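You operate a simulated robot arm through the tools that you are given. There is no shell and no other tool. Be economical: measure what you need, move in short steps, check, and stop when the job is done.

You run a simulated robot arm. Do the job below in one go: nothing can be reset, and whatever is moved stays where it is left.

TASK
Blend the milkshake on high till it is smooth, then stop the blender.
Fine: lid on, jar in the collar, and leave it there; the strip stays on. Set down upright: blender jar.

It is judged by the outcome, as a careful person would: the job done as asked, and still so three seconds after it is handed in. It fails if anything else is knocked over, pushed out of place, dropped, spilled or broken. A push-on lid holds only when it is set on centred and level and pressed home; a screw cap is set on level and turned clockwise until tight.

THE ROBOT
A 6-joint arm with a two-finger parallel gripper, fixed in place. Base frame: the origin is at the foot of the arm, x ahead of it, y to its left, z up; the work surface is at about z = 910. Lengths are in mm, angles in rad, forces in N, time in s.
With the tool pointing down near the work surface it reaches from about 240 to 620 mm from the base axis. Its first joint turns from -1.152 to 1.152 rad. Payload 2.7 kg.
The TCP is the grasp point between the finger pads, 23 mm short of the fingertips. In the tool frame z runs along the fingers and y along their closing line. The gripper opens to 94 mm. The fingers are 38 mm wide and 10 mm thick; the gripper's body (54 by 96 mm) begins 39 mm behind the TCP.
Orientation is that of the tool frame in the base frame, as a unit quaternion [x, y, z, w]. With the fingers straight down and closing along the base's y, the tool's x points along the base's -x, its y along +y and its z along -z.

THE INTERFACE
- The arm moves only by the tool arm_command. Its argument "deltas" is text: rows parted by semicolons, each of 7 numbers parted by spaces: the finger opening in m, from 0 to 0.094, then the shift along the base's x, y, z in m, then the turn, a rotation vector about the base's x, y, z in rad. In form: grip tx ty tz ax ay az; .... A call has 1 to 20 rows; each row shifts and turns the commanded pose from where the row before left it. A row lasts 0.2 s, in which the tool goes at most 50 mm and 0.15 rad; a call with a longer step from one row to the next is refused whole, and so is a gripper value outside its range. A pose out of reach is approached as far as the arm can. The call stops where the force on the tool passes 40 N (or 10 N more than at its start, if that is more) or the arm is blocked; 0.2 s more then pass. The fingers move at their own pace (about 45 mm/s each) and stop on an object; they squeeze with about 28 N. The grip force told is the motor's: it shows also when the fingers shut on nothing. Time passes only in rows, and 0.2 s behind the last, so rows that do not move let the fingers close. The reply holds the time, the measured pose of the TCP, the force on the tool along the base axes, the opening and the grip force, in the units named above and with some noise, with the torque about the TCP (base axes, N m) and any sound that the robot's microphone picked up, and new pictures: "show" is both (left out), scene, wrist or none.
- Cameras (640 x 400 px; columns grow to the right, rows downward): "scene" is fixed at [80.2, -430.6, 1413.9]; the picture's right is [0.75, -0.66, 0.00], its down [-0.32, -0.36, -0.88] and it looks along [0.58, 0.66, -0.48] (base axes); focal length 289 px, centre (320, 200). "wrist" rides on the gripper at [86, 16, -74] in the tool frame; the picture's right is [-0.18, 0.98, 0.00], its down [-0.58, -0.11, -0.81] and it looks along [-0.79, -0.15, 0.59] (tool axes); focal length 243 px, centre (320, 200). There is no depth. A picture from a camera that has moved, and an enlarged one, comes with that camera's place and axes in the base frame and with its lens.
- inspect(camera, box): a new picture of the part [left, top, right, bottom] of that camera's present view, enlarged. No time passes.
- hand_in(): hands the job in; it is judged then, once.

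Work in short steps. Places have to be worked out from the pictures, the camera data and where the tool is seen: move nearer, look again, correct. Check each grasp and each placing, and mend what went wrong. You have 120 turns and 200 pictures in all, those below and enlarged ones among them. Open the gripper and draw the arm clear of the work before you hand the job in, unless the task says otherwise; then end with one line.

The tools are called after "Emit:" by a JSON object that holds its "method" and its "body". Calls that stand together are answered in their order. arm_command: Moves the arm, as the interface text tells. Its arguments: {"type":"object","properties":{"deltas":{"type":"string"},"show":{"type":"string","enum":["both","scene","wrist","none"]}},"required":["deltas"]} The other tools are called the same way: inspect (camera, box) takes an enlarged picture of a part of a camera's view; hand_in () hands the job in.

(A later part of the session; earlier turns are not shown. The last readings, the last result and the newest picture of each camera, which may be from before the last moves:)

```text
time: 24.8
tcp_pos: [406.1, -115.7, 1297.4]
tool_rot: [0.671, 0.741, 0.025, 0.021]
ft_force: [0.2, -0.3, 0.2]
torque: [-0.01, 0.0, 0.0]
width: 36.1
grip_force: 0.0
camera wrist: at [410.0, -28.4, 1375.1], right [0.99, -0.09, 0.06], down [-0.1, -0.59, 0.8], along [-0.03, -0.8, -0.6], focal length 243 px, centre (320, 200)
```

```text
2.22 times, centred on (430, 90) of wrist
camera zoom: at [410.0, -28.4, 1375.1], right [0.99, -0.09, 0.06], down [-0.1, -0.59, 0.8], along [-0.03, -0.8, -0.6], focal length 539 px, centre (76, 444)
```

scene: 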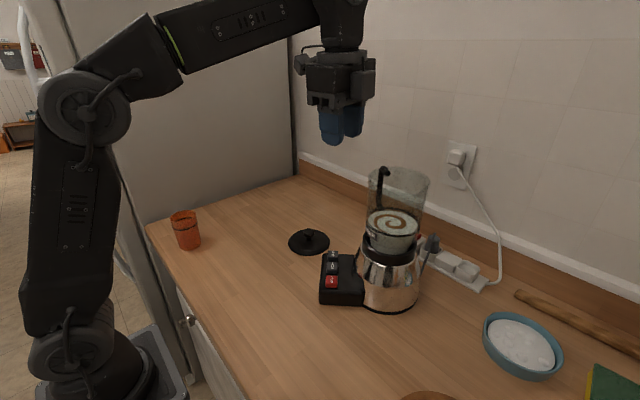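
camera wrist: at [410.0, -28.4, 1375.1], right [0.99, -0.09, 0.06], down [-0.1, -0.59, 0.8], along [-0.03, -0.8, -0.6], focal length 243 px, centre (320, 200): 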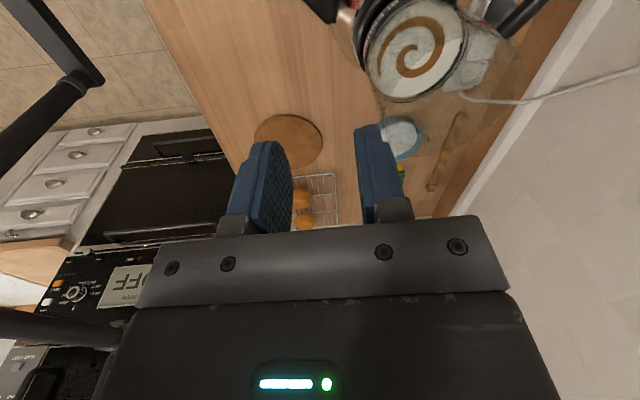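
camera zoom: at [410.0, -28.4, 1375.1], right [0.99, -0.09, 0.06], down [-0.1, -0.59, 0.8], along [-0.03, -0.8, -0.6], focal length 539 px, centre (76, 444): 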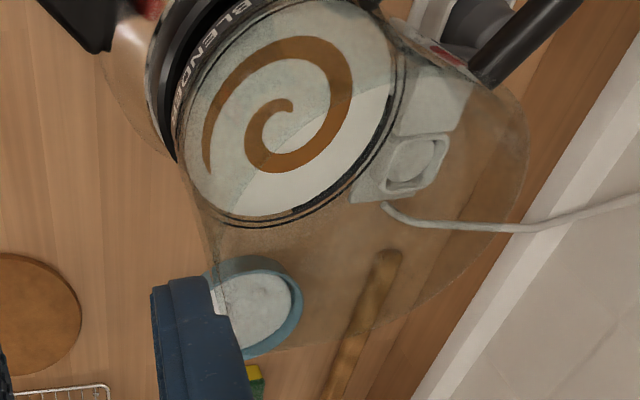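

Jar sits level in the collar with its floor ~20 mm down. Now the lid at ≈(495,87): untilt the tool and go above its knob.

Emit:
{"method": "arm_command", "body": {"deltas": "0.06 0 0.04 0 -0.006 0.065 0;0.06 0.01 0.045 0 0 0 0;0.06 0.02 0.04 0 0 0 0;0.06 0.02 0.04 -0.02 0 0 0;0.06 0.02 0.037 -0.025 0 0 0;0.06 0.02 0 -0.04 0 0 0;0.06 0 0 -0.045 0 0 0;0.06 0 0 -0.045 0 0 0;0.06 0 0 0 0 0 0"}}

Emit:
{"method": "inspect", "body": {"camera": "scene", "box": [260, 160, 360, 260]}}

```text
time: 26.8
tcp_pos: [494.9, 86.6, 1122.3]
tool_rot: [0.671, 0.741, 0.001, 0.001]
ft_force: [-0.3, 0.0, 0.2]
torque: [0.02, -0.02, 0.0]
width: 59.8
grip_force: 0.1
camera wrist: at [504.5, 174.7, 1198.6], right [1.0, -0.08, 0.0], down [-0.05, -0.59, 0.81], along [-0.07, -0.8, -0.59], focal length 243 px, centre (320, 200)
```

scene: 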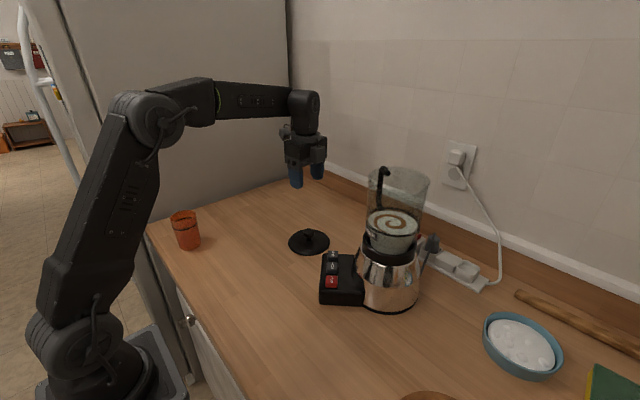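
wrist: 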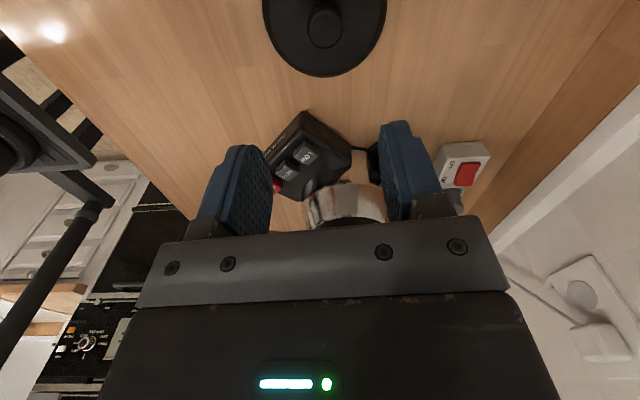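

```text
4.00 times, centred on (310, 210) of scene
camera zoom: at [80.2, -430.6, 1413.9], right [0.75, -0.66, 0.0], down [-0.32, -0.36, -0.88], along [0.58, 0.66, -0.48], focal length 1157 px, centre (360, 160)
```

zoom: 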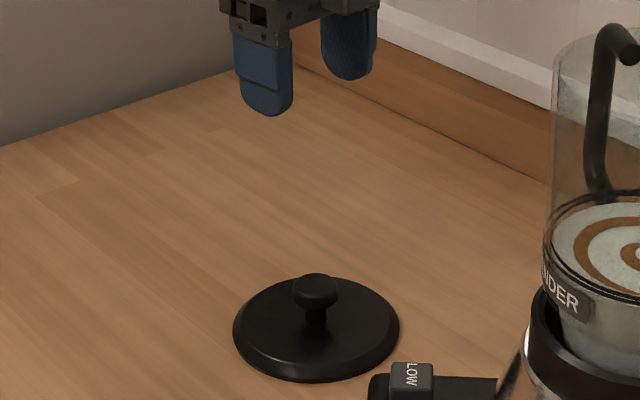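

Knob estimated at (497,89), top z≈950. Descend to z≈1000 and check.

Emit:
{"method": "arm_command", "body": {"deltas": "0.06 0.002 0.002 -0.04 0 0 0;0.06 0 0 -0.04 0 0 0;0.06 0 0 -0.04 0 0 0;0.06 0 0 0 0 0 0"}}

Emit:
{"method": "inspect", "body": {"camera": "scene", "box": [270, 170, 370, 270]}}

Emit:
{"method": "inspect", "body": {"camera": "wrist", "box": [200, 0, 440, 200]}}

```text
time: 27.8
tcp_pos: [498.9, 88.8, 1002.5]
tool_rot: [0.671, 0.741, 0.001, -0.001]
ft_force: [0.3, -0.6, -0.9]
torque: [0.02, 0.0, 0.05]
width: 60.1
grip_force: 0.1
camera wrist: at [507.3, 176.3, 1079.0], right [1.0, -0.08, 0.0], down [-0.05, -0.59, 0.81], along [-0.07, -0.8, -0.59], focal length 243 px, centre (320, 200)
```

scene: 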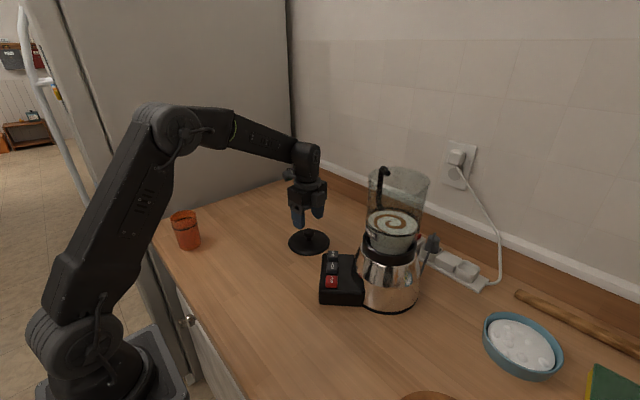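
wrist: 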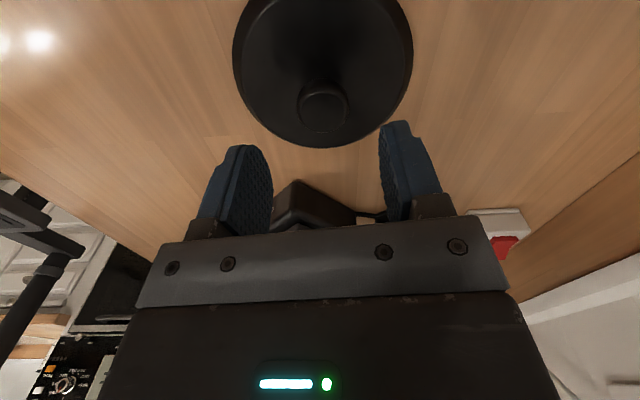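

```text
4.00 times, centred on (320, 220) of scene
camera zoom: at [80.2, -430.6, 1413.9], right [0.75, -0.66, 0.0], down [-0.32, -0.36, -0.88], along [0.58, 0.66, -0.48], focal length 1157 px, centre (320, 120)
```

zoom: 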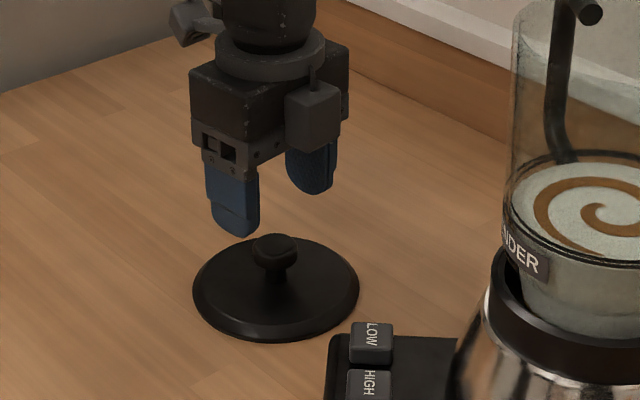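

```text
2.00 times, centred on (320, 100) of wrist
camera zoom: at [507.3, 176.3, 1079.0], right [1.0, -0.08, 0.0], down [-0.05, -0.59, 0.81], along [-0.07, -0.8, -0.59], focal length 485 px, centre (320, 400)
```

zoom: 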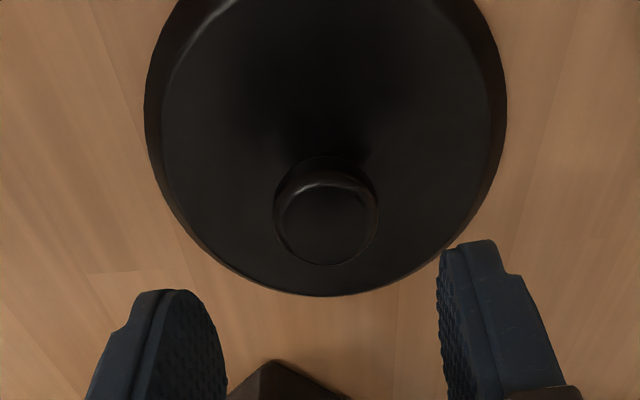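

Knob at ≈(501,90). Descend to z≈948 and close on it.

Emit:
{"method": "arm_command", "body": {"deltas": "0.06 0.002 0.0015 -0.02 0 0 0;0.06 0 0 -0.02 0 0 0;0.06 0 0 -0.013 0 0 0;0.06 0 0 0 0 0 0;0.03 0 0 0 0 0 0;0.0 0 0 0 0 0 0;0 0 0 0 0 0 0;0 0 0 0 0 0 0"}}

Emit:
{"method": "inspect", "body": {"camera": "scene", "box": [270, 170, 370, 270]}}

```text
time: 29.6
tcp_pos: [500.7, 88.9, 950.0]
tool_rot: [0.671, 0.741, 0.0, 0.0]
ft_force: [0.2, 0.3, -0.4]
torque: [0.01, -0.02, -0.01]
width: 30.7
grip_force: 27.9
camera wrist: at [510.0, 177.5, 1026.1], right [1.0, -0.08, 0.0], down [-0.05, -0.59, 0.81], along [-0.07, -0.8, -0.59], focal length 243 px, centre (320, 200)
```

scene: 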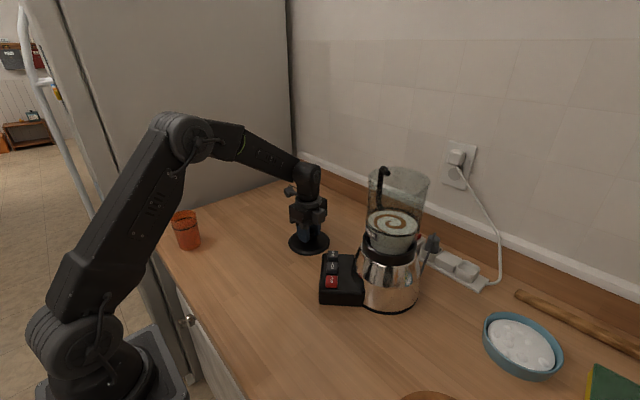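
wrist: 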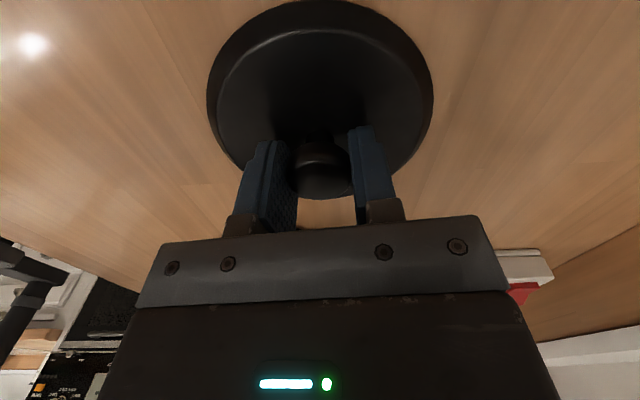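

```text
4.00 times, centred on (320, 220) of scene
camera zoom: at [80.2, -430.6, 1413.9], right [0.75, -0.66, 0.0], down [-0.32, -0.36, -0.88], along [0.58, 0.66, -0.48], focal length 1157 px, centre (320, 120)
```

zoom: 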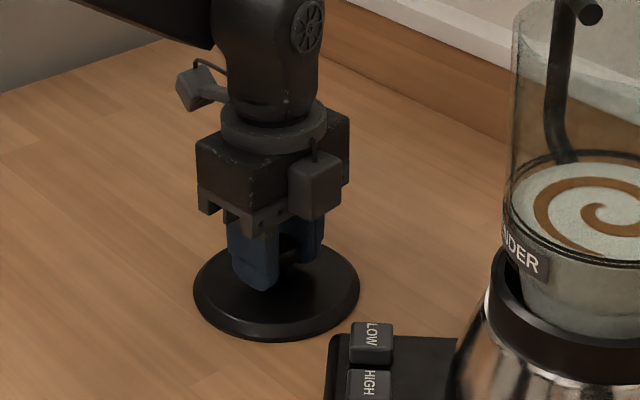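

Knob gripped (30.7 mm). Lift the lid high, then carry it toward the jar.

Emit:
{"method": "arm_command", "body": {"deltas": "0 0 0 0.01 0 0 0;0 0 0 0.025 0 0 0;0 0 0 0.035 0 0 0;0 0 0 0.035 0 0 0;0 0 0 0.04 0 0 0;0 0 0 0.04 0 0 0;0 0 0 0.04 0 0 0;0 0 0 0.04 0 0 0;0 0 0 0.04 0 0 0;0 0 0 0.025 0 0 0;0 0 -0.015 0 0 0 0;0 0.002 -0.025 0 0 0 0;0 0.002 -0.03 0 0 0 0;0 0.002 -0.03 0 0 0 0;0 0.003 -0.03 0 0 0 0;0 0.003 -0.03 0 0 0 0;0 0.003 -0.03 0 0 0 0;0 0.003 -0.02 0 0 0 0;0 0 0 0 0 0 0"}}

Emit:
{"method": "inspect", "body": {"camera": "scene", "box": [310, 70, 470, 250]}}

Emit:
{"method": "inspect", "body": {"camera": "wrist", "box": [160, 0, 480, 200]}}

```text
time: 33.6
tcp_pos: [500.2, -119.4, 1260.7]
tool_rot: [0.671, 0.741, 0.001, 0.0]
ft_force: [0.0, -0.2, 0.0]
torque: [-0.02, -0.02, 0.02]
width: 30.7
grip_force: 27.8
out of reach, approached as far as the arm can: row 10, 16, 17, 18
camera wrist: at [508.6, -32.2, 1336.8], right [1.0, -0.08, 0.0], down [-0.05, -0.59, 0.81], along [-0.07, -0.8, -0.59], focal length 243 px, centre (320, 200)
```

scene: 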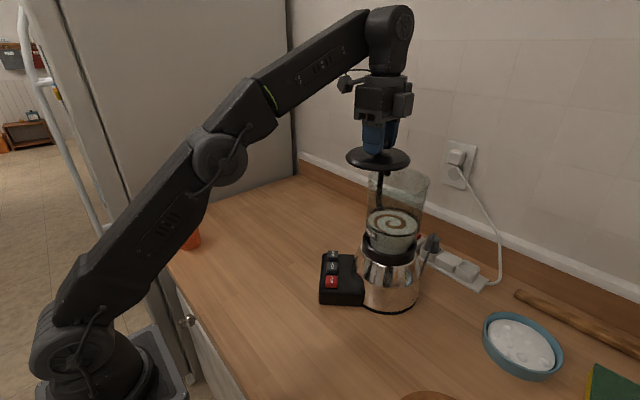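
wrist: 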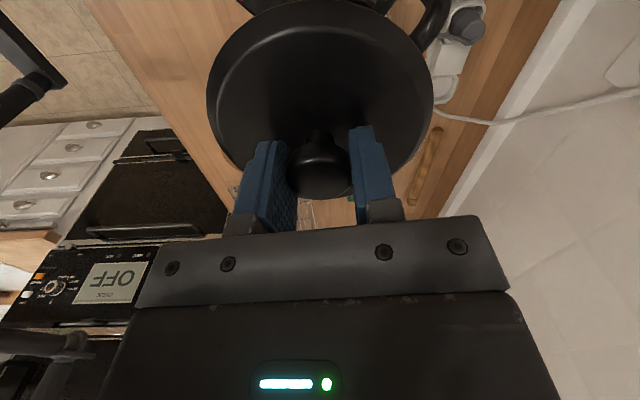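

```text
2.22 times, centred on (390, 160) of scene
camera zoom: at [80.2, -430.6, 1413.9], right [0.75, -0.66, 0.0], down [-0.32, -0.36, -0.88], along [0.58, 0.66, -0.48], focal length 643 px, centre (164, 289)
```

zoom: 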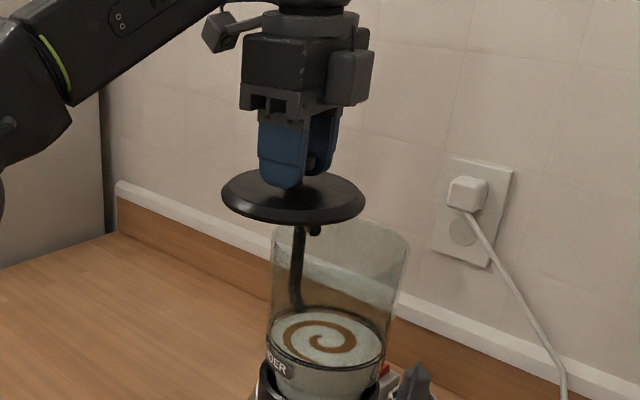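

```text
2.00 times, centred on (320, 100) of wrist
camera zoom: at [508.6, -32.2, 1336.8], right [1.0, -0.08, 0.0], down [-0.05, -0.59, 0.81], along [-0.07, -0.8, -0.59], focal length 485 px, centre (320, 400)
```

zoom: 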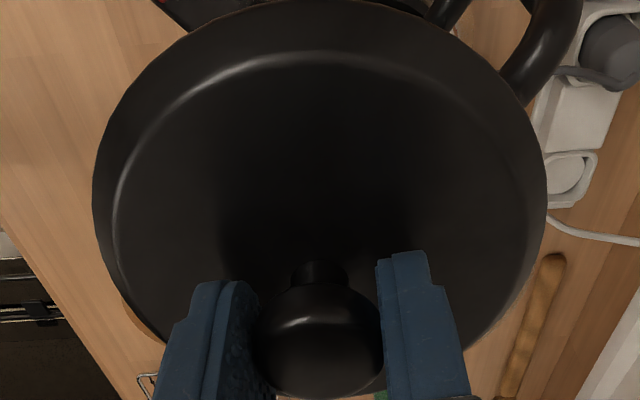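

The arm is at its reach limit here (rim z≈1186, centre ≈(520,-156)); with a vertical tool I can't reach. I'll put the lid back, regrip with the closing line tangential and the tool pitched outward ~0.25 rad to gain reach.

Emit:
{"method": "arm_command", "body": {"deltas": "0 0 0 0 0 0 0;0 -0.01 0.02 -0.01 0 0 0.05;0 -0.005 0.03 -0.01 0 0 0.1;0 0 0.03 -0.01 0 0 0.12;0 0 0.03 -0.01 0 0 0.12;0 0 0.03 -0.01 0 0 0.12;0 0 0.03 0 0 0 0.12;0 0 0.03 0 0 0 0.12;0 0 0.01 -0.02 0 0 0.12;0 0 0 -0.035 0 0 0.12;0 0 0 -0.035 0 0 0.12;0 0 0 -0.035 0 0 0.075;0 0 0 -0.035 0 0 0;0 0 0 -0.035 0 0 0;0 0 0 0 0 0 0"}}

```text
time: 36.8
tcp_pos: [483.8, 90.7, 1016.0]
tool_rot: [0.142, 0.99, 0.0, 0.0]
ft_force: [0.3, 0.1, -0.8]
torque: [-0.03, -0.03, 0.03]
width: 30.7
grip_force: 28.4
camera wrist: at [407.4, 131.0, 1091.7], right [0.45, 0.89, 0.0], down [0.53, -0.27, 0.81], along [0.72, -0.36, -0.59], focal length 243 px, centre (320, 200)
```

scene: 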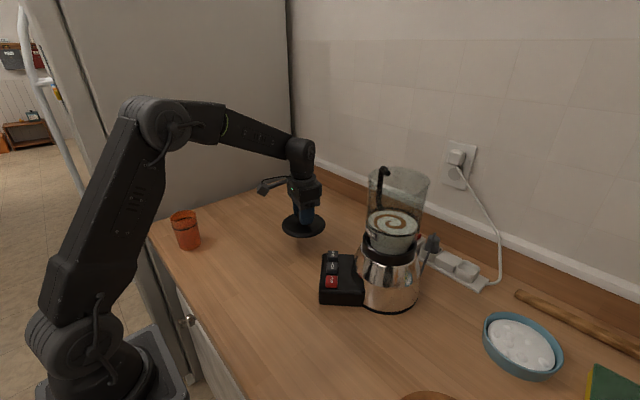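
wrist: 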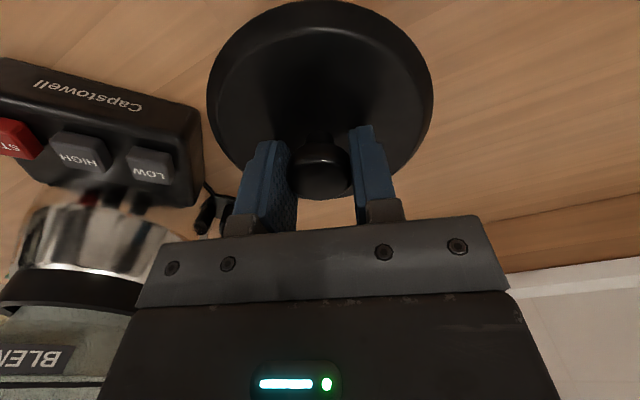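

Lower the lid to the table (66 mm), slow at the end, then release.

Emit:
{"method": "arm_command", "body": {"deltas": "0 0 0 -0.025 0 0 0;0 0 0 -0.02 0 0 0;0 0 0 -0.01 0 0 0;0 0 0 -0.006 0 0 0;0 0 0 -0.003 0 0 0;0 0 0 -0.002 0 0 0;0 0 0 0 0 0 0", "show": "none"}}

```text
time: 38.4
tcp_pos: [485.9, 90.4, 950.0]
tool_rot: [0.142, 0.99, -0.001, 0.0]
ft_force: [0.5, -0.9, -1.1]
torque: [0.0, 0.0, -0.01]
width: 30.7
grip_force: 27.9
```

Emit:
{"method": "arm_command", "body": {"deltas": "0 0 0 -0.001 0 0 0;0.03 0 0 0 0 0 0;0.05 0 0 0 0 0 0;0.05 0 0 0.006 0 0 0;0.05 0 0 0 -0.0352 -0.12 0;0.05 0 0 0 -0.0352 -0.12 0;0.05 0 0 0 0 0 0"}}

Emit:
{"method": "inspect", "body": {"camera": "scene", "box": [260, 170, 360, 260]}}

```text
time: 40.0
tcp_pos: [484.7, 90.3, 956.0]
tool_rot: [0.14, 0.982, -0.018, 0.123]
ft_force: [0.4, 0.2, 0.8]
torque: [0.02, 0.01, 0.0]
width: 50.2
grip_force: 0.0
camera wrist: at [393.1, 135.5, 1007.9], right [0.45, 0.89, 0.05], down [0.32, -0.21, 0.93], along [0.84, -0.4, -0.38], focal length 243 px, centre (320, 200)
```

scene: 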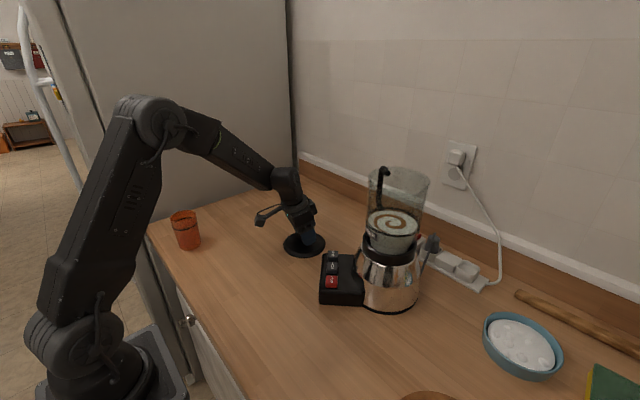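
wrist: 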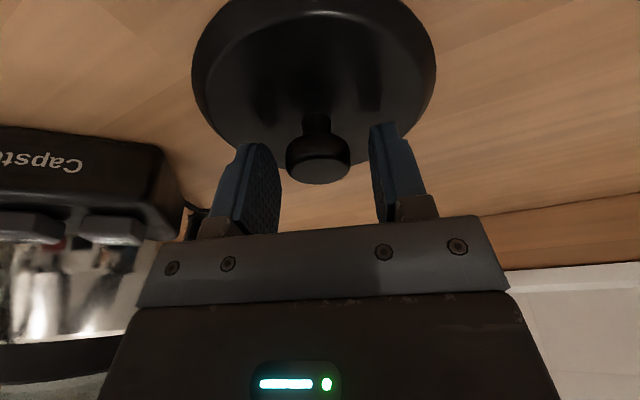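

```text
4.44 times, centred on (310, 215) of scene
camera zoom: at [80.2, -430.6, 1413.9], right [0.75, -0.66, 0.0], down [-0.32, -0.36, -0.88], along [0.58, 0.66, -0.48], focal length 1286 px, centre (364, 133)
```

zoom: 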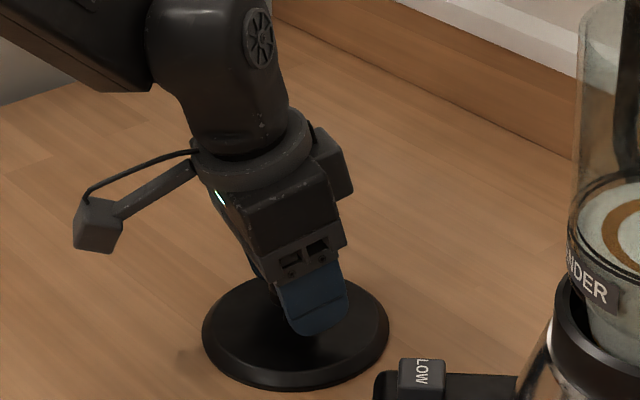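

Pitched 0.25 rad, knob between the pads. Lower 4 mm, grip, and lift a little to check the lid stays level.

Emit:
{"method": "arm_command", "body": {"deltas": "0.05 0 0 -0.004 0 0 0;0.03 0 0 0 0 0 0;0 0 0 0 0 0 0;0 0 0 0 0 0 0;0 0 0 0 0 0 0;0 0 0 0.01 0 0 0;0 0 0 0.03 0 0 0;0 0 0 0.04 0 0 0;0 0 0 0.04 0 0 0;0 0 0 0 0 0 0"}}

Emit:
{"method": "inspect", "body": {"camera": "scene", "box": [260, 120, 360, 220]}}

```text
time: 42.2
tcp_pos: [485.3, 90.7, 1071.8]
tool_rot: [0.141, 0.982, -0.018, 0.124]
ft_force: [0.1, 0.6, -0.5]
torque: [-0.02, -0.02, 0.02]
width: 30.6
grip_force: 27.6
camera wrist: at [393.1, 135.9, 1124.7], right [0.45, 0.89, 0.05], down [0.32, -0.21, 0.92], along [0.84, -0.4, -0.38], focal length 243 px, centre (320, 200)
```

scene: 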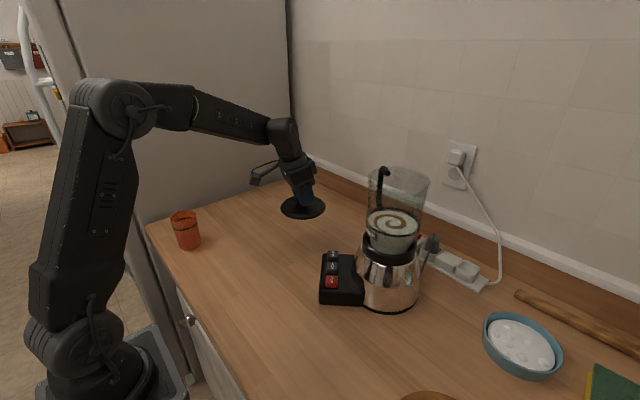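
wrist: 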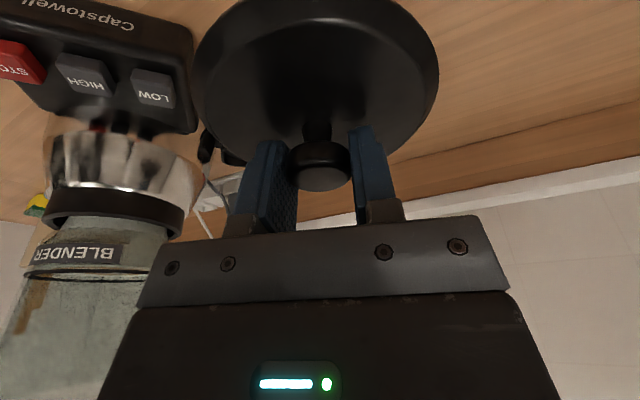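

```text
4.00 times, centred on (310, 170) of scene
camera zoom: at [80.2, -430.6, 1413.9], right [0.75, -0.66, 0.0], down [-0.32, -0.36, -0.88], along [0.58, 0.66, -0.48], focal length 1157 px, centre (360, 320)
```

zoom: 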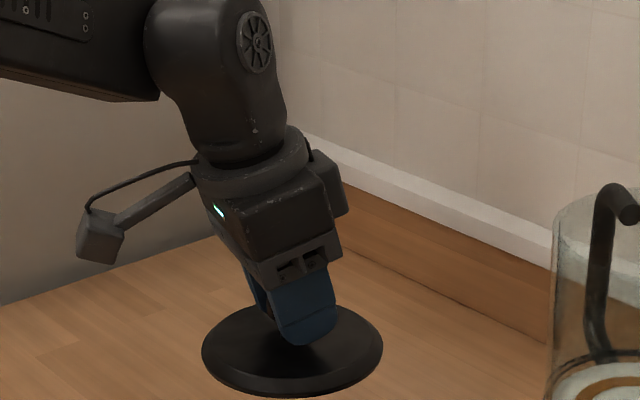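

Lid level in the grip. Raise to z≈1262 and carry over the jar.

Emit:
{"method": "arm_command", "body": {"deltas": "0 0 0 0.02 0 0 0;0 0 0 0.035 0 0 0;0 0 0 0.04 0 0 0;0 0 0 0.04 0 0 0;0 0 0 0.035 0 0 0;0 0 0 0.02 0 0 0;0 0.002 -0.017 0 0 0 0;0 0.004 -0.03 0 0 0 0;0 0.004 -0.03 0 0 0 0;0 0.005 -0.035 0 0 0 0;0 0.005 -0.035 0 0 0 0;0 0.005 -0.035 0 0 0 0;0 0.005 -0.03 0 0 0 0;0 0.004 -0.025 0 0 0 0;0 0.001 -0.01 0 0 0 0;0 0 0 0 0 0 0"}}

Emit:
{"method": "inspect", "body": {"camera": "scene", "box": [330, 90, 450, 230]}}

Emit:
{"method": "inspect", "body": {"camera": "wrist", "box": [160, 0, 480, 200]}}

```text
time: 45.6
tcp_pos: [518.8, -155.8, 1260.6]
tool_rot: [0.14, 0.982, -0.018, 0.123]
ft_force: [-0.2, -0.1, -0.3]
torque: [-0.01, 0.01, -0.01]
width: 30.4
grip_force: 27.7
camera wrist: at [427.8, -112.0, 1314.0], right [0.45, 0.89, 0.05], down [0.32, -0.21, 0.92], along [0.84, -0.4, -0.38], focal length 243 px, centre (320, 200)
```

scene: 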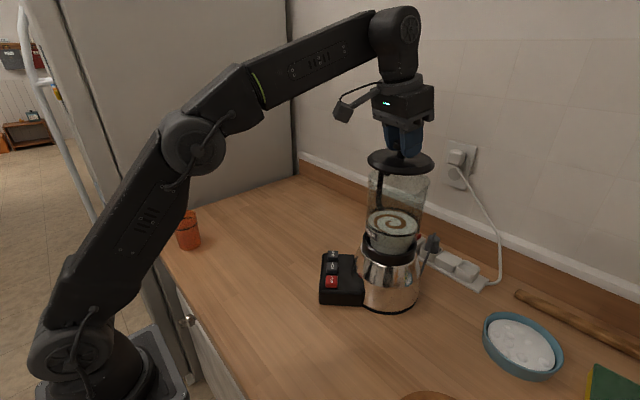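
wrist: 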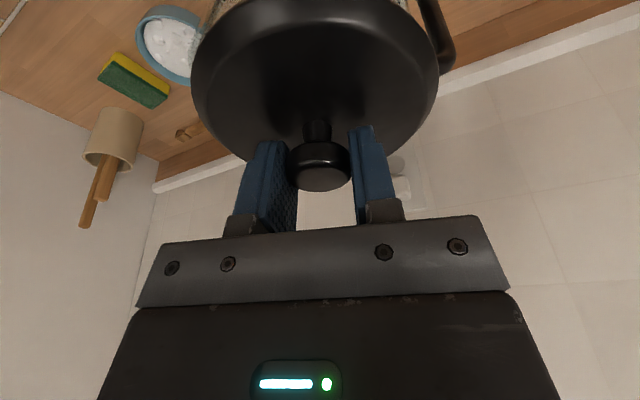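

```text
2.86 times, centred on (390, 160) of scene
camera zoom: at [80.2, -430.6, 1413.9], right [0.75, -0.66, 0.0], down [-0.32, -0.36, -0.88], along [0.58, 0.66, -0.48], focal length 827 px, centre (120, 314)
```

zoom: 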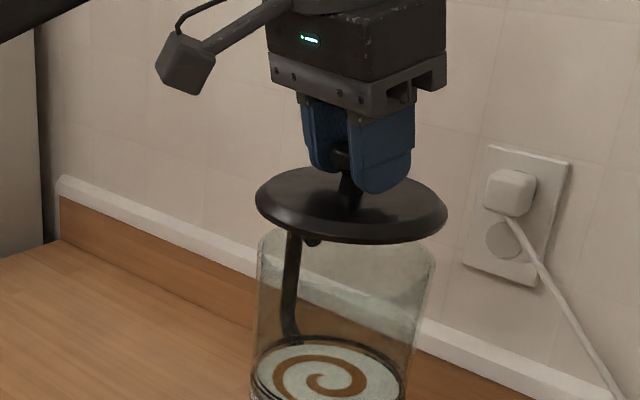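

```text
2.00 times, centred on (320, 100) of wrist
camera zoom: at [427.8, -112.0, 1314.0], right [0.45, 0.89, 0.05], down [0.32, -0.21, 0.92], along [0.84, -0.4, -0.38], focal length 485 px, centre (320, 400)
```

zoom: 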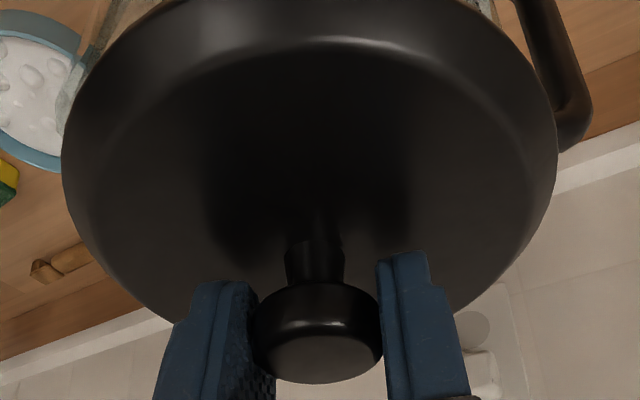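

Over the jar. Check the lid's level with close-ups.

Emit:
{"method": "inspect", "body": {"camera": "scene", "box": [355, 110, 445, 180]}}

```text
5.71 times, centred on (400, 145) of scene
camera zoom: at [80.2, -430.6, 1413.9], right [0.75, -0.66, 0.0], down [-0.32, -0.36, -0.88], along [0.58, 0.66, -0.48], focal length 1654 px, centre (-137, 514)
```

zoom: 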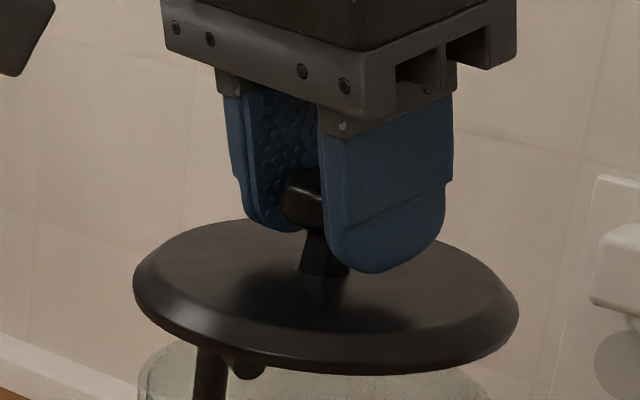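

Lid is level and its centre projects onto (519,-155), matching the rim centre (520,-156). Lower 24 mm and compare.

Emit:
{"method": "arm_command", "body": {"deltas": "0 0.0005 0 -0.008 0 0 0;0 0 0 -0.008 0 0 0;0 0 0 -0.008 0 0 0;0 0 0 0 0 0 0", "show": "none"}}

Emit:
{"method": "inspect", "body": {"camera": "scene", "box": [355, 140, 445, 210]}}

Emit:
{"method": "inspect", "body": {"camera": "wrist", "box": [160, 0, 480, 200]}}

```text
time: 46.6
tcp_pos: [521.2, -156.3, 1236.6]
tool_rot: [0.14, 0.982, -0.018, 0.124]
ft_force: [0.7, -0.4, -0.9]
torque: [0.03, 0.0, -0.02]
width: 30.5
grip_force: 27.6
```

```text
5.71 times, centred on (400, 175) of scene
camera zoom: at [80.2, -430.6, 1413.9], right [0.75, -0.66, 0.0], down [-0.32, -0.36, -0.88], along [0.58, 0.66, -0.48], focal length 1654 px, centre (-137, 343)
```

zoom: 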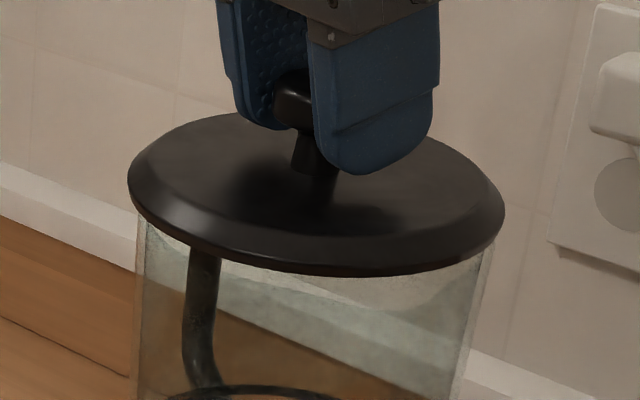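

```text
2.00 times, centred on (320, 100) of wrist
camera zoom: at [428.2, -111.7, 1290.0], right [0.45, 0.89, 0.05], down [0.32, -0.21, 0.93], along [0.84, -0.4, -0.38], focal length 485 px, centre (320, 400)
```

zoom: 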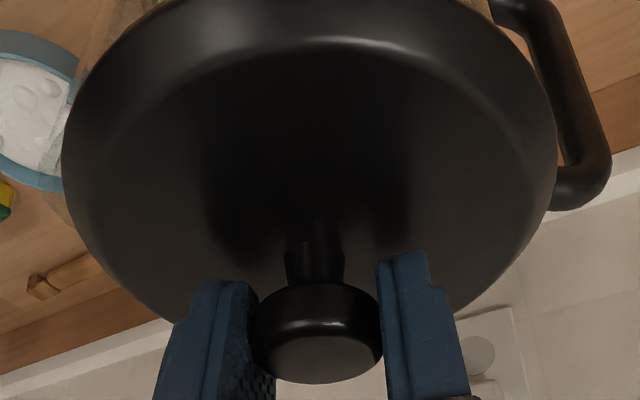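

Aligned to ~1–2 mm laterally, lid about 8 mm above the rim. Lower gently until contact.

Emit:
{"method": "arm_command", "body": {"deltas": "0 0 0 -0.004 0 0 0;0 0 0 -0.003 0 0 0;0 0 0 -0.003 0 0 0;0 0 0 -0.003 0 0 0;0 0 0 0 0 0 0", "show": "none"}}

Emit:
{"method": "inspect", "body": {"camera": "scene", "box": [355, 140, 445, 210]}}

```text
time: 47.8
tcp_pos: [520.1, -157.5, 1229.3]
tool_rot: [0.14, 0.981, -0.019, 0.131]
ft_force: [2.0, -2.4, 33.9]
torque: [0.05, 0.01, 0.15]
width: 30.3
grip_force: 28.1
```

```text
5.71 times, centred on (400, 175) of scene
camera zoom: at [79.7, -430.5, 1414.0], right [0.75, -0.66, 0.0], down [-0.32, -0.36, -0.88], along [0.58, 0.66, -0.48], focal length 1654 px, centre (-137, 343)
```

zoom: 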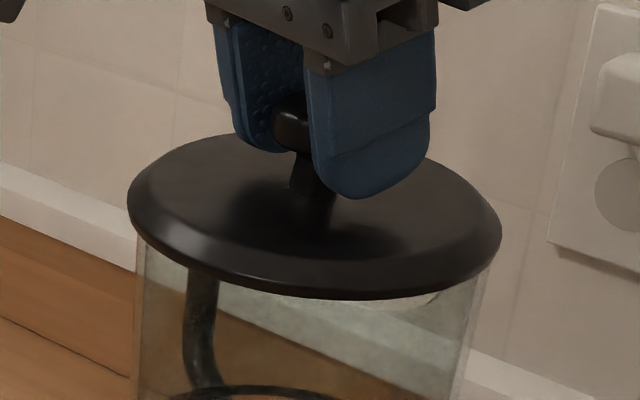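

Contact at z≈1229 with 34 N; the near/right edge shows a thin gap. Press a little further and see whether it yields.

Emit:
{"method": "arm_command", "body": {"deltas": "0 0 0 -0.003 0 0 0;0 0 0 -0.003 0 0 0;0 0 0 0 0 0 0", "show": "none"}}

Emit:
{"method": "inspect", "body": {"camera": "scene", "box": [355, 140, 445, 210]}}

Emit:
{"method": "inspect", "body": {"camera": "wrist", "box": [160, 0, 480, 200]}}

```text
time: 48.6
tcp_pos: [519.4, -157.4, 1227.7]
tool_rot: [0.141, 0.981, -0.02, 0.134]
ft_force: [4.4, -4.9, 43.8]
torque: [-0.18, 0.17, 0.04]
width: 30.5
grip_force: 27.7
```

```text
5.71 times, centred on (400, 175) of scene
camera zoom: at [79.6, -430.6, 1414.0], right [0.75, -0.66, 0.0], down [-0.32, -0.36, -0.88], along [0.58, 0.66, -0.48], focal length 1654 px, centre (-137, 343)
```

zoom: 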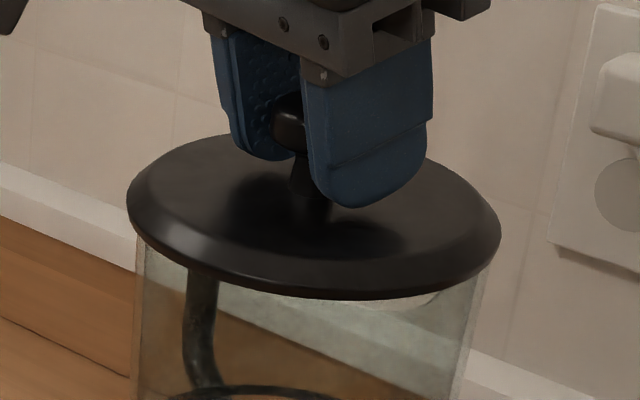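

```text
2.00 times, centred on (320, 100) of wrist
camera zoom: at [426.4, -111.4, 1277.3], right [0.45, 0.89, 0.05], down [0.3, -0.2, 0.93], along [0.84, -0.4, -0.36], focal length 485 px, centre (320, 400)
```

zoom: 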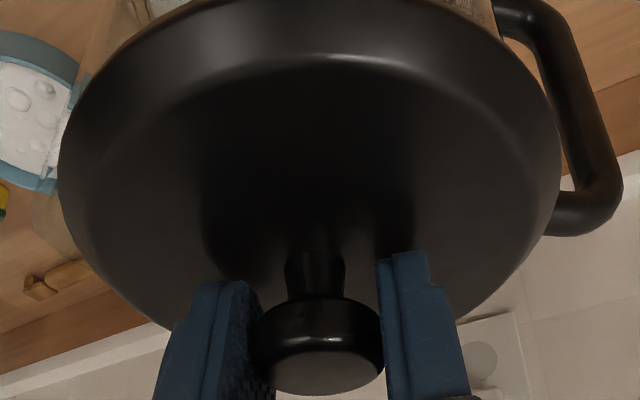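

The fingers slid on the knob rather than the lid moving. Ease off and look closer at the lid's edge.

Emit:
{"method": "arm_command", "body": {"deltas": "0 0 0 0.004 0 0 0;0 0 0 0 0 0 0", "show": "none"}}

Emit:
{"method": "inspect", "body": {"camera": "scene", "box": [370, 165, 434, 205]}}

Emit:
{"method": "inspect", "body": {"camera": "wrist", "box": [180, 0, 480, 60]}}

```text
time: 49.2
tcp_pos: [519.9, -157.0, 1226.2]
tool_rot: [0.142, 0.981, -0.018, 0.128]
ft_force: [0.5, -4.5, 29.0]
torque: [-0.22, -0.17, 0.07]
width: 30.3
grip_force: 28.0
```

```text
10.00 times, centred on (402, 185) of scene
camera zoom: at [79.7, -430.6, 1414.0], right [0.75, -0.66, 0.0], down [-0.32, -0.36, -0.88], along [0.58, 0.66, -0.48], focal length 2894 px, centre (-500, 350)
```

zoom: 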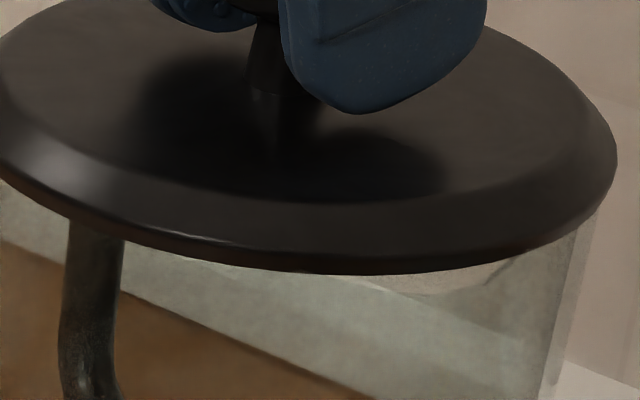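

```text
2.13 times, centred on (330, 30) of wrist
camera zoom: at [427.2, -111.6, 1278.3], right [0.45, 0.89, 0.05], down [0.31, -0.2, 0.93], along [0.84, -0.4, -0.37], focal length 518 px, centre (299, 563)
```

zoom: 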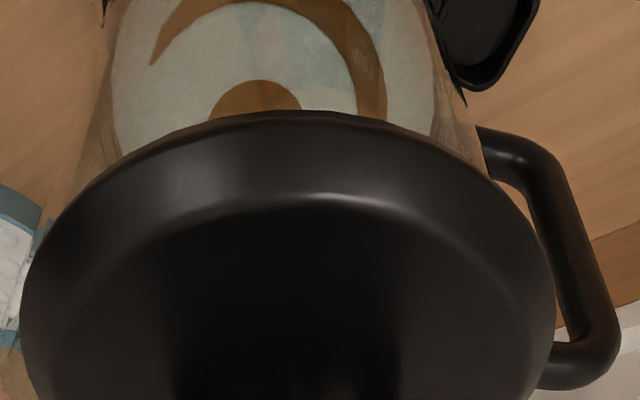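

The rim peeks out slightly at the near-right edge, so the lid is not home. I unload, release it resting on the rim, and back off to see.

Emit:
{"method": "arm_command", "body": {"deltas": "0 0 0 0.003 0 0 0;0 0 0 0.002 0 0 0;0 0 0 0 0 0 0", "show": "none"}}

```text
time: 50.0
tcp_pos: [520.9, -157.2, 1226.2]
tool_rot: [0.141, 0.982, -0.017, 0.123]
ft_force: [-3.4, -2.7, 14.1]
torque: [-0.18, -0.22, 0.01]
width: 30.4
grip_force: 27.3
```

Emit:
{"method": "arm_command", "body": {"deltas": "0 0 0 0.002 0 0 0;0 0 0 0.002 0 0 0;0 0 0 0 0 0 0;0.02 0 0 0 0 0 0;0.05 0 0 0 0 0 0;0.05 0 0 0 0 0 0", "show": "none"}}

Emit:
{"method": "inspect", "body": {"camera": "scene", "box": [355, 140, 445, 210]}}

```text
time: 51.4
tcp_pos: [520.4, -155.7, 1231.2]
tool_rot: [0.14, 0.982, -0.017, 0.123]
ft_force: [0.2, 0.0, -0.1]
torque: [0.02, 0.01, 0.0]
width: 50.2
grip_force: 0.1
```

```text
5.71 times, centred on (400, 175) of scene
camera zoom: at [80.2, -430.6, 1413.9], right [0.75, -0.66, 0.0], down [-0.32, -0.36, -0.88], along [0.58, 0.66, -0.48], focal length 1654 px, centre (-137, 343)
```

zoom: 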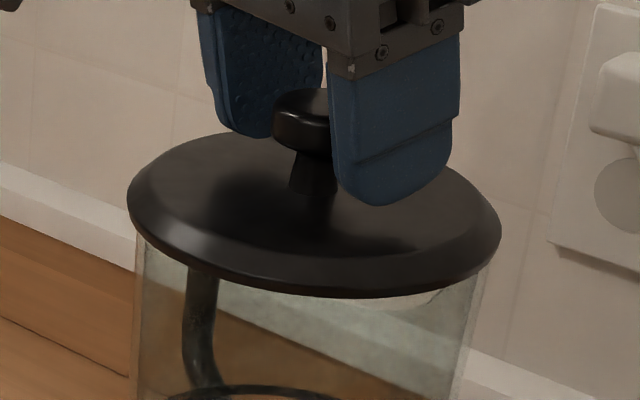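

Lid is resting stably, knob upright. Back the arm off up and away and view.

Emit:
{"method": "arm_command", "body": {"deltas": "0.05 -0.01 0 0.03 0 0 0;0.05 -0.02 0.005 0.03 0 0 0;0.05 -0.035 0.01 0 0 0 0;0.05 -0.04 0.01 0 0 0 0;0.05 -0.04 0.01 0 0 0 0;0.05 0 0 0 0 0 0"}}

Emit:
{"method": "inspect", "body": {"camera": "scene", "box": [350, 140, 450, 260]}}

Emit:
{"method": "inspect", "body": {"camera": "wrist", "box": [200, 20, 440, 200]}}

```text
time: 52.8
tcp_pos: [376.3, -121.0, 1291.1]
tool_rot: [0.142, 0.982, -0.018, 0.124]
ft_force: [0.0, -0.2, -0.5]
torque: [0.01, 0.02, 0.01]
width: 49.7
grip_force: 0.0
camera wrist: at [283.7, -76.4, 1343.1], right [0.45, 0.89, 0.05], down [0.32, -0.21, 0.93], along [0.84, -0.4, -0.38], focal length 243 px, centre (320, 200)
```

scene: 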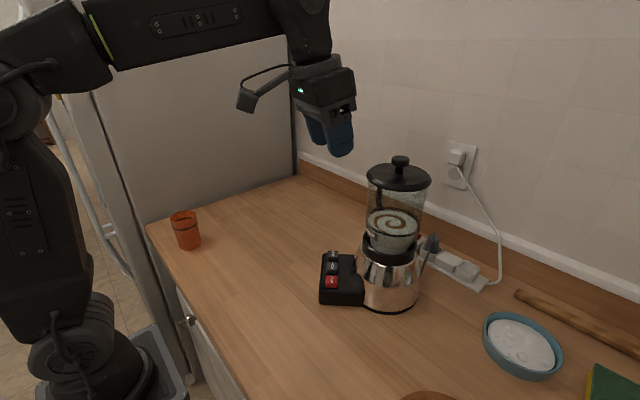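
wrist: 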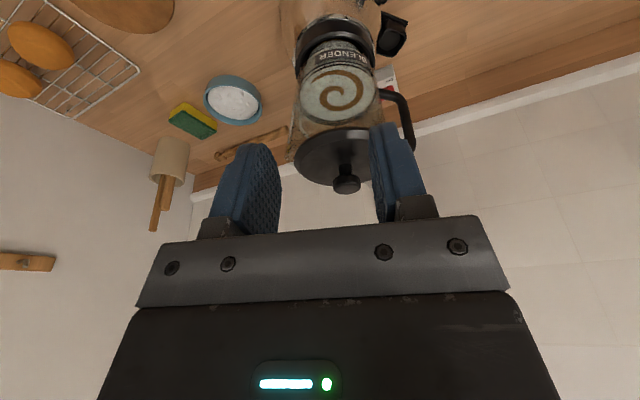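

```text
3.33 times, centred on (400, 200) of scene
camera zoom: at [80.2, -430.6, 1413.9], right [0.75, -0.66, 0.0], down [-0.32, -0.36, -0.88], along [0.58, 0.66, -0.48], focal length 964 px, centre (53, 200)
```

zoom: 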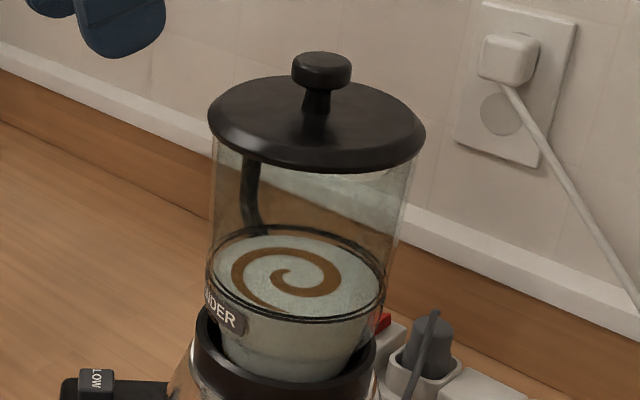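

```text
2.22 times, centred on (320, 110) of wrist
camera zoom: at [283.7, -76.4, 1343.1], right [0.45, 0.89, 0.05], down [0.32, -0.21, 0.93], along [0.84, -0.4, -0.38], focal length 539 px, centre (320, 400)
```

zoom: 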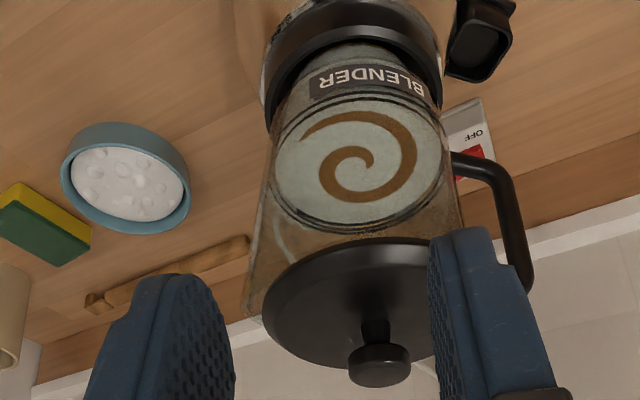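

The wrist view shows glass sticking out beyond the lid on its -y side: the lid is several mm too far along (+x,+y). Open the fingers wide and shift for a clear view to measure.

Emit:
{"method": "arm_command", "body": {"deltas": "0.094 0 0.012 0.0 0 0 0;0.094 -0.02 0.01 0 0 0 0;0.094 0 0 0 0 0 0;0.094 0 0 0 0 0 0", "show": "none"}}

Emit:
{"method": "inspect", "body": {"camera": "wrist", "box": [240, 50, 440, 200]}}

```text
time: 53.8
tcp_pos: [354.8, -99.3, 1290.1]
tool_rot: [0.141, 0.982, -0.018, 0.123]
ft_force: [0.3, 0.5, 0.5]
torque: [-0.01, -0.01, -0.02]
width: 94.1
grip_force: 0.1
```

```text
2.67 times, centred on (340, 125) of wrist
camera zoom: at [263.7, -54.6, 1343.4], right [0.45, 0.89, 0.05], down [0.32, -0.21, 0.93], along [0.84, -0.4, -0.38], focal length 647 px, centre (267, 400)
```

zoom: 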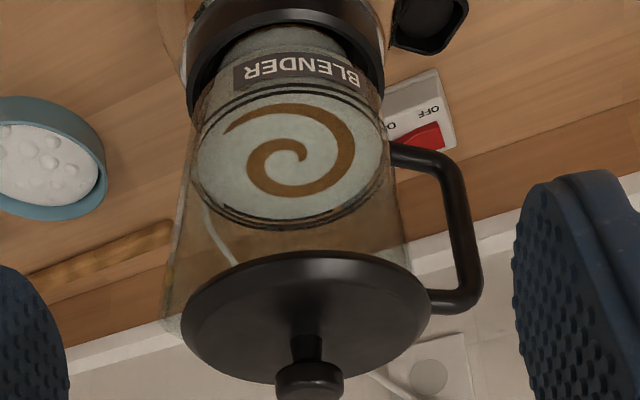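

Measured: the lid must move about (-6,-5) mm; rim centre ≈(514.5,-161). Return along the retreat path to regrip the knob.

Emit:
{"method": "arm_command", "body": {"deltas": "0.06 0.02 -0.022 0 0 0 0;0.06 0.04 -0.01 0 0 0 0;0.06 0.04 -0.01 0 0 0 0;0.06 0.035 -0.009 0 0 0 0;0.06 0.02 -0.005 -0.03 0 0 0;0.06 0.01 0 -0.025 0 0 0;0.06 0 0 0 0 0 0"}}

Emit:
{"method": "inspect", "body": {"camera": "scene", "box": [355, 120, 445, 190]}}

```text
time: 55.4
tcp_pos: [520.1, -157.0, 1235.1]
tool_rot: [0.141, 0.982, -0.018, 0.124]
ft_force: [-0.9, 0.5, -0.8]
torque: [0.01, -0.03, -0.01]
width: 59.8
grip_force: 0.0
camera wrist: at [428.5, -111.0, 1287.8], right [0.45, 0.89, 0.05], down [0.32, -0.21, 0.93], along [0.84, -0.4, -0.38], focal length 243 px, centre (320, 200)
```

scene: 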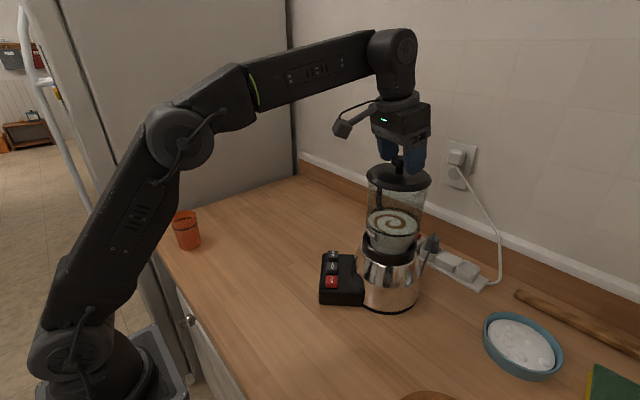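
wrist: 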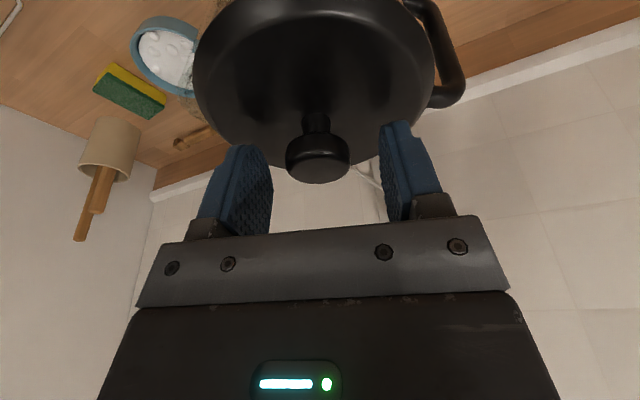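

```text
5.71 times, centred on (400, 155) of scene
camera zoom: at [80.2, -430.6, 1413.9], right [0.75, -0.66, 0.0], down [-0.32, -0.36, -0.88], along [0.58, 0.66, -0.48], focal length 1654 px, centre (-137, 457)
```

zoom: 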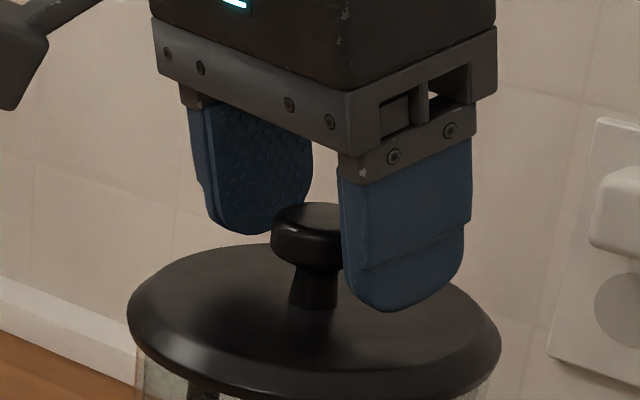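

Knob between the fingers. Lower 4 mm, grip, lift 8 mm, shift (-6,-5), then look.

Emit:
{"method": "arm_command", "body": {"deltas": "0.06 0 0 -0.004 0 0 0;0.03 0 0 0 0 0 0;0 0 0 0 0 0 0;0 0 0 0 0 0 0;0 0 0 0 0 0 0;0 0 0 0.004 0 0 0;0 0 0 0.006 0 0 0;0 -0.003 -0.0025 0 0 0 0;0 -0.003 -0.0025 0 0 0 0;0 0 0 0 0 0 0", "show": "none"}}

Emit:
{"method": "inspect", "body": {"camera": "scene", "box": [355, 140, 445, 210]}}

Emit:
{"method": "inspect", "body": {"camera": "wrist", "box": [160, 0, 480, 200]}}

```text
time: 57.6
tcp_pos: [513.8, -160.5, 1241.3]
tool_rot: [0.141, 0.982, -0.018, 0.123]
ft_force: [0.3, 0.1, -0.1]
torque: [0.04, -0.02, 0.01]
width: 30.5
grip_force: 27.8
```

```text
5.71 times, centred on (400, 175) of scene
camera zoom: at [80.2, -430.6, 1413.9], right [0.75, -0.66, 0.0], down [-0.32, -0.36, -0.88], along [0.58, 0.66, -0.48], focal length 1654 px, centre (-137, 343)
```

zoom: 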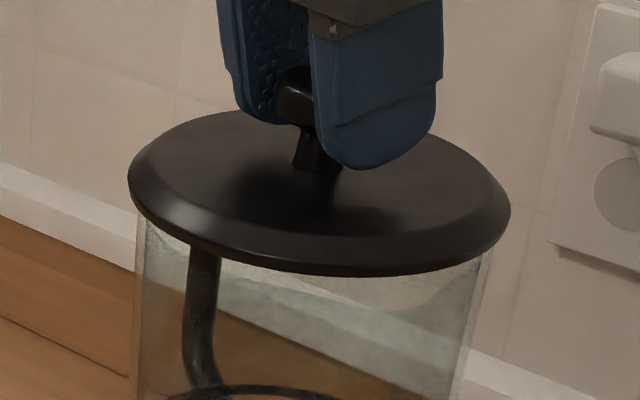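

```text
2.00 times, centred on (320, 100) of wrist
camera zoom: at [422.2, -115.7, 1294.6], right [0.45, 0.89, 0.05], down [0.32, -0.21, 0.93], along [0.84, -0.4, -0.38], focal length 485 px, centre (320, 400)
```

zoom: 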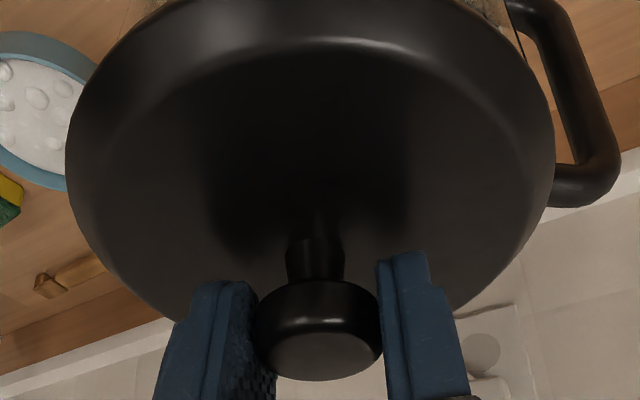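

Now looks centred in both views. Lower to contact gently.

Emit:
{"method": "arm_command", "body": {"deltas": "0 0 0 -0.004 0 0 0;0 0 0 -0.004 0 0 0;0 0 0 -0.003 0 0 0;0 0 0 -0.002 0 0 0;0 0 0 -0.002 0 0 0;0 0 0 0 0 0 0", "show": "none"}}

Emit:
{"method": "inspect", "body": {"camera": "scene", "box": [355, 140, 445, 210]}}

```text
time: 59.0
tcp_pos: [513.8, -160.4, 1231.8]
tool_rot: [0.14, 0.981, -0.018, 0.13]
ft_force: [1.8, 0.1, 29.8]
torque: [-0.04, 0.2, 0.19]
width: 30.5
grip_force: 28.5
```

```text
5.71 times, centred on (400, 175) of scene
camera zoom: at [79.8, -430.4, 1414.0], right [0.75, -0.66, 0.0], down [-0.32, -0.36, -0.88], along [0.58, 0.66, -0.48], focal length 1654 px, centre (-137, 343)
```

zoom: 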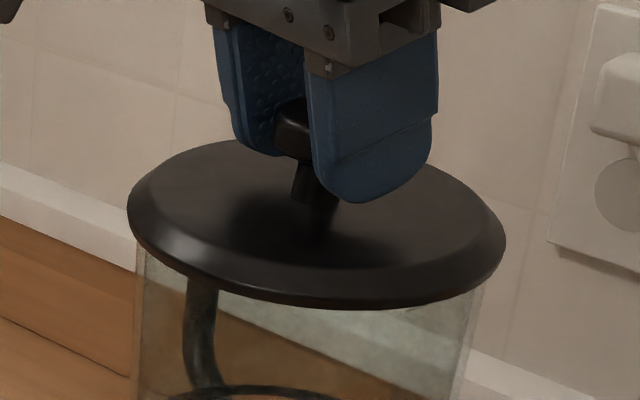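

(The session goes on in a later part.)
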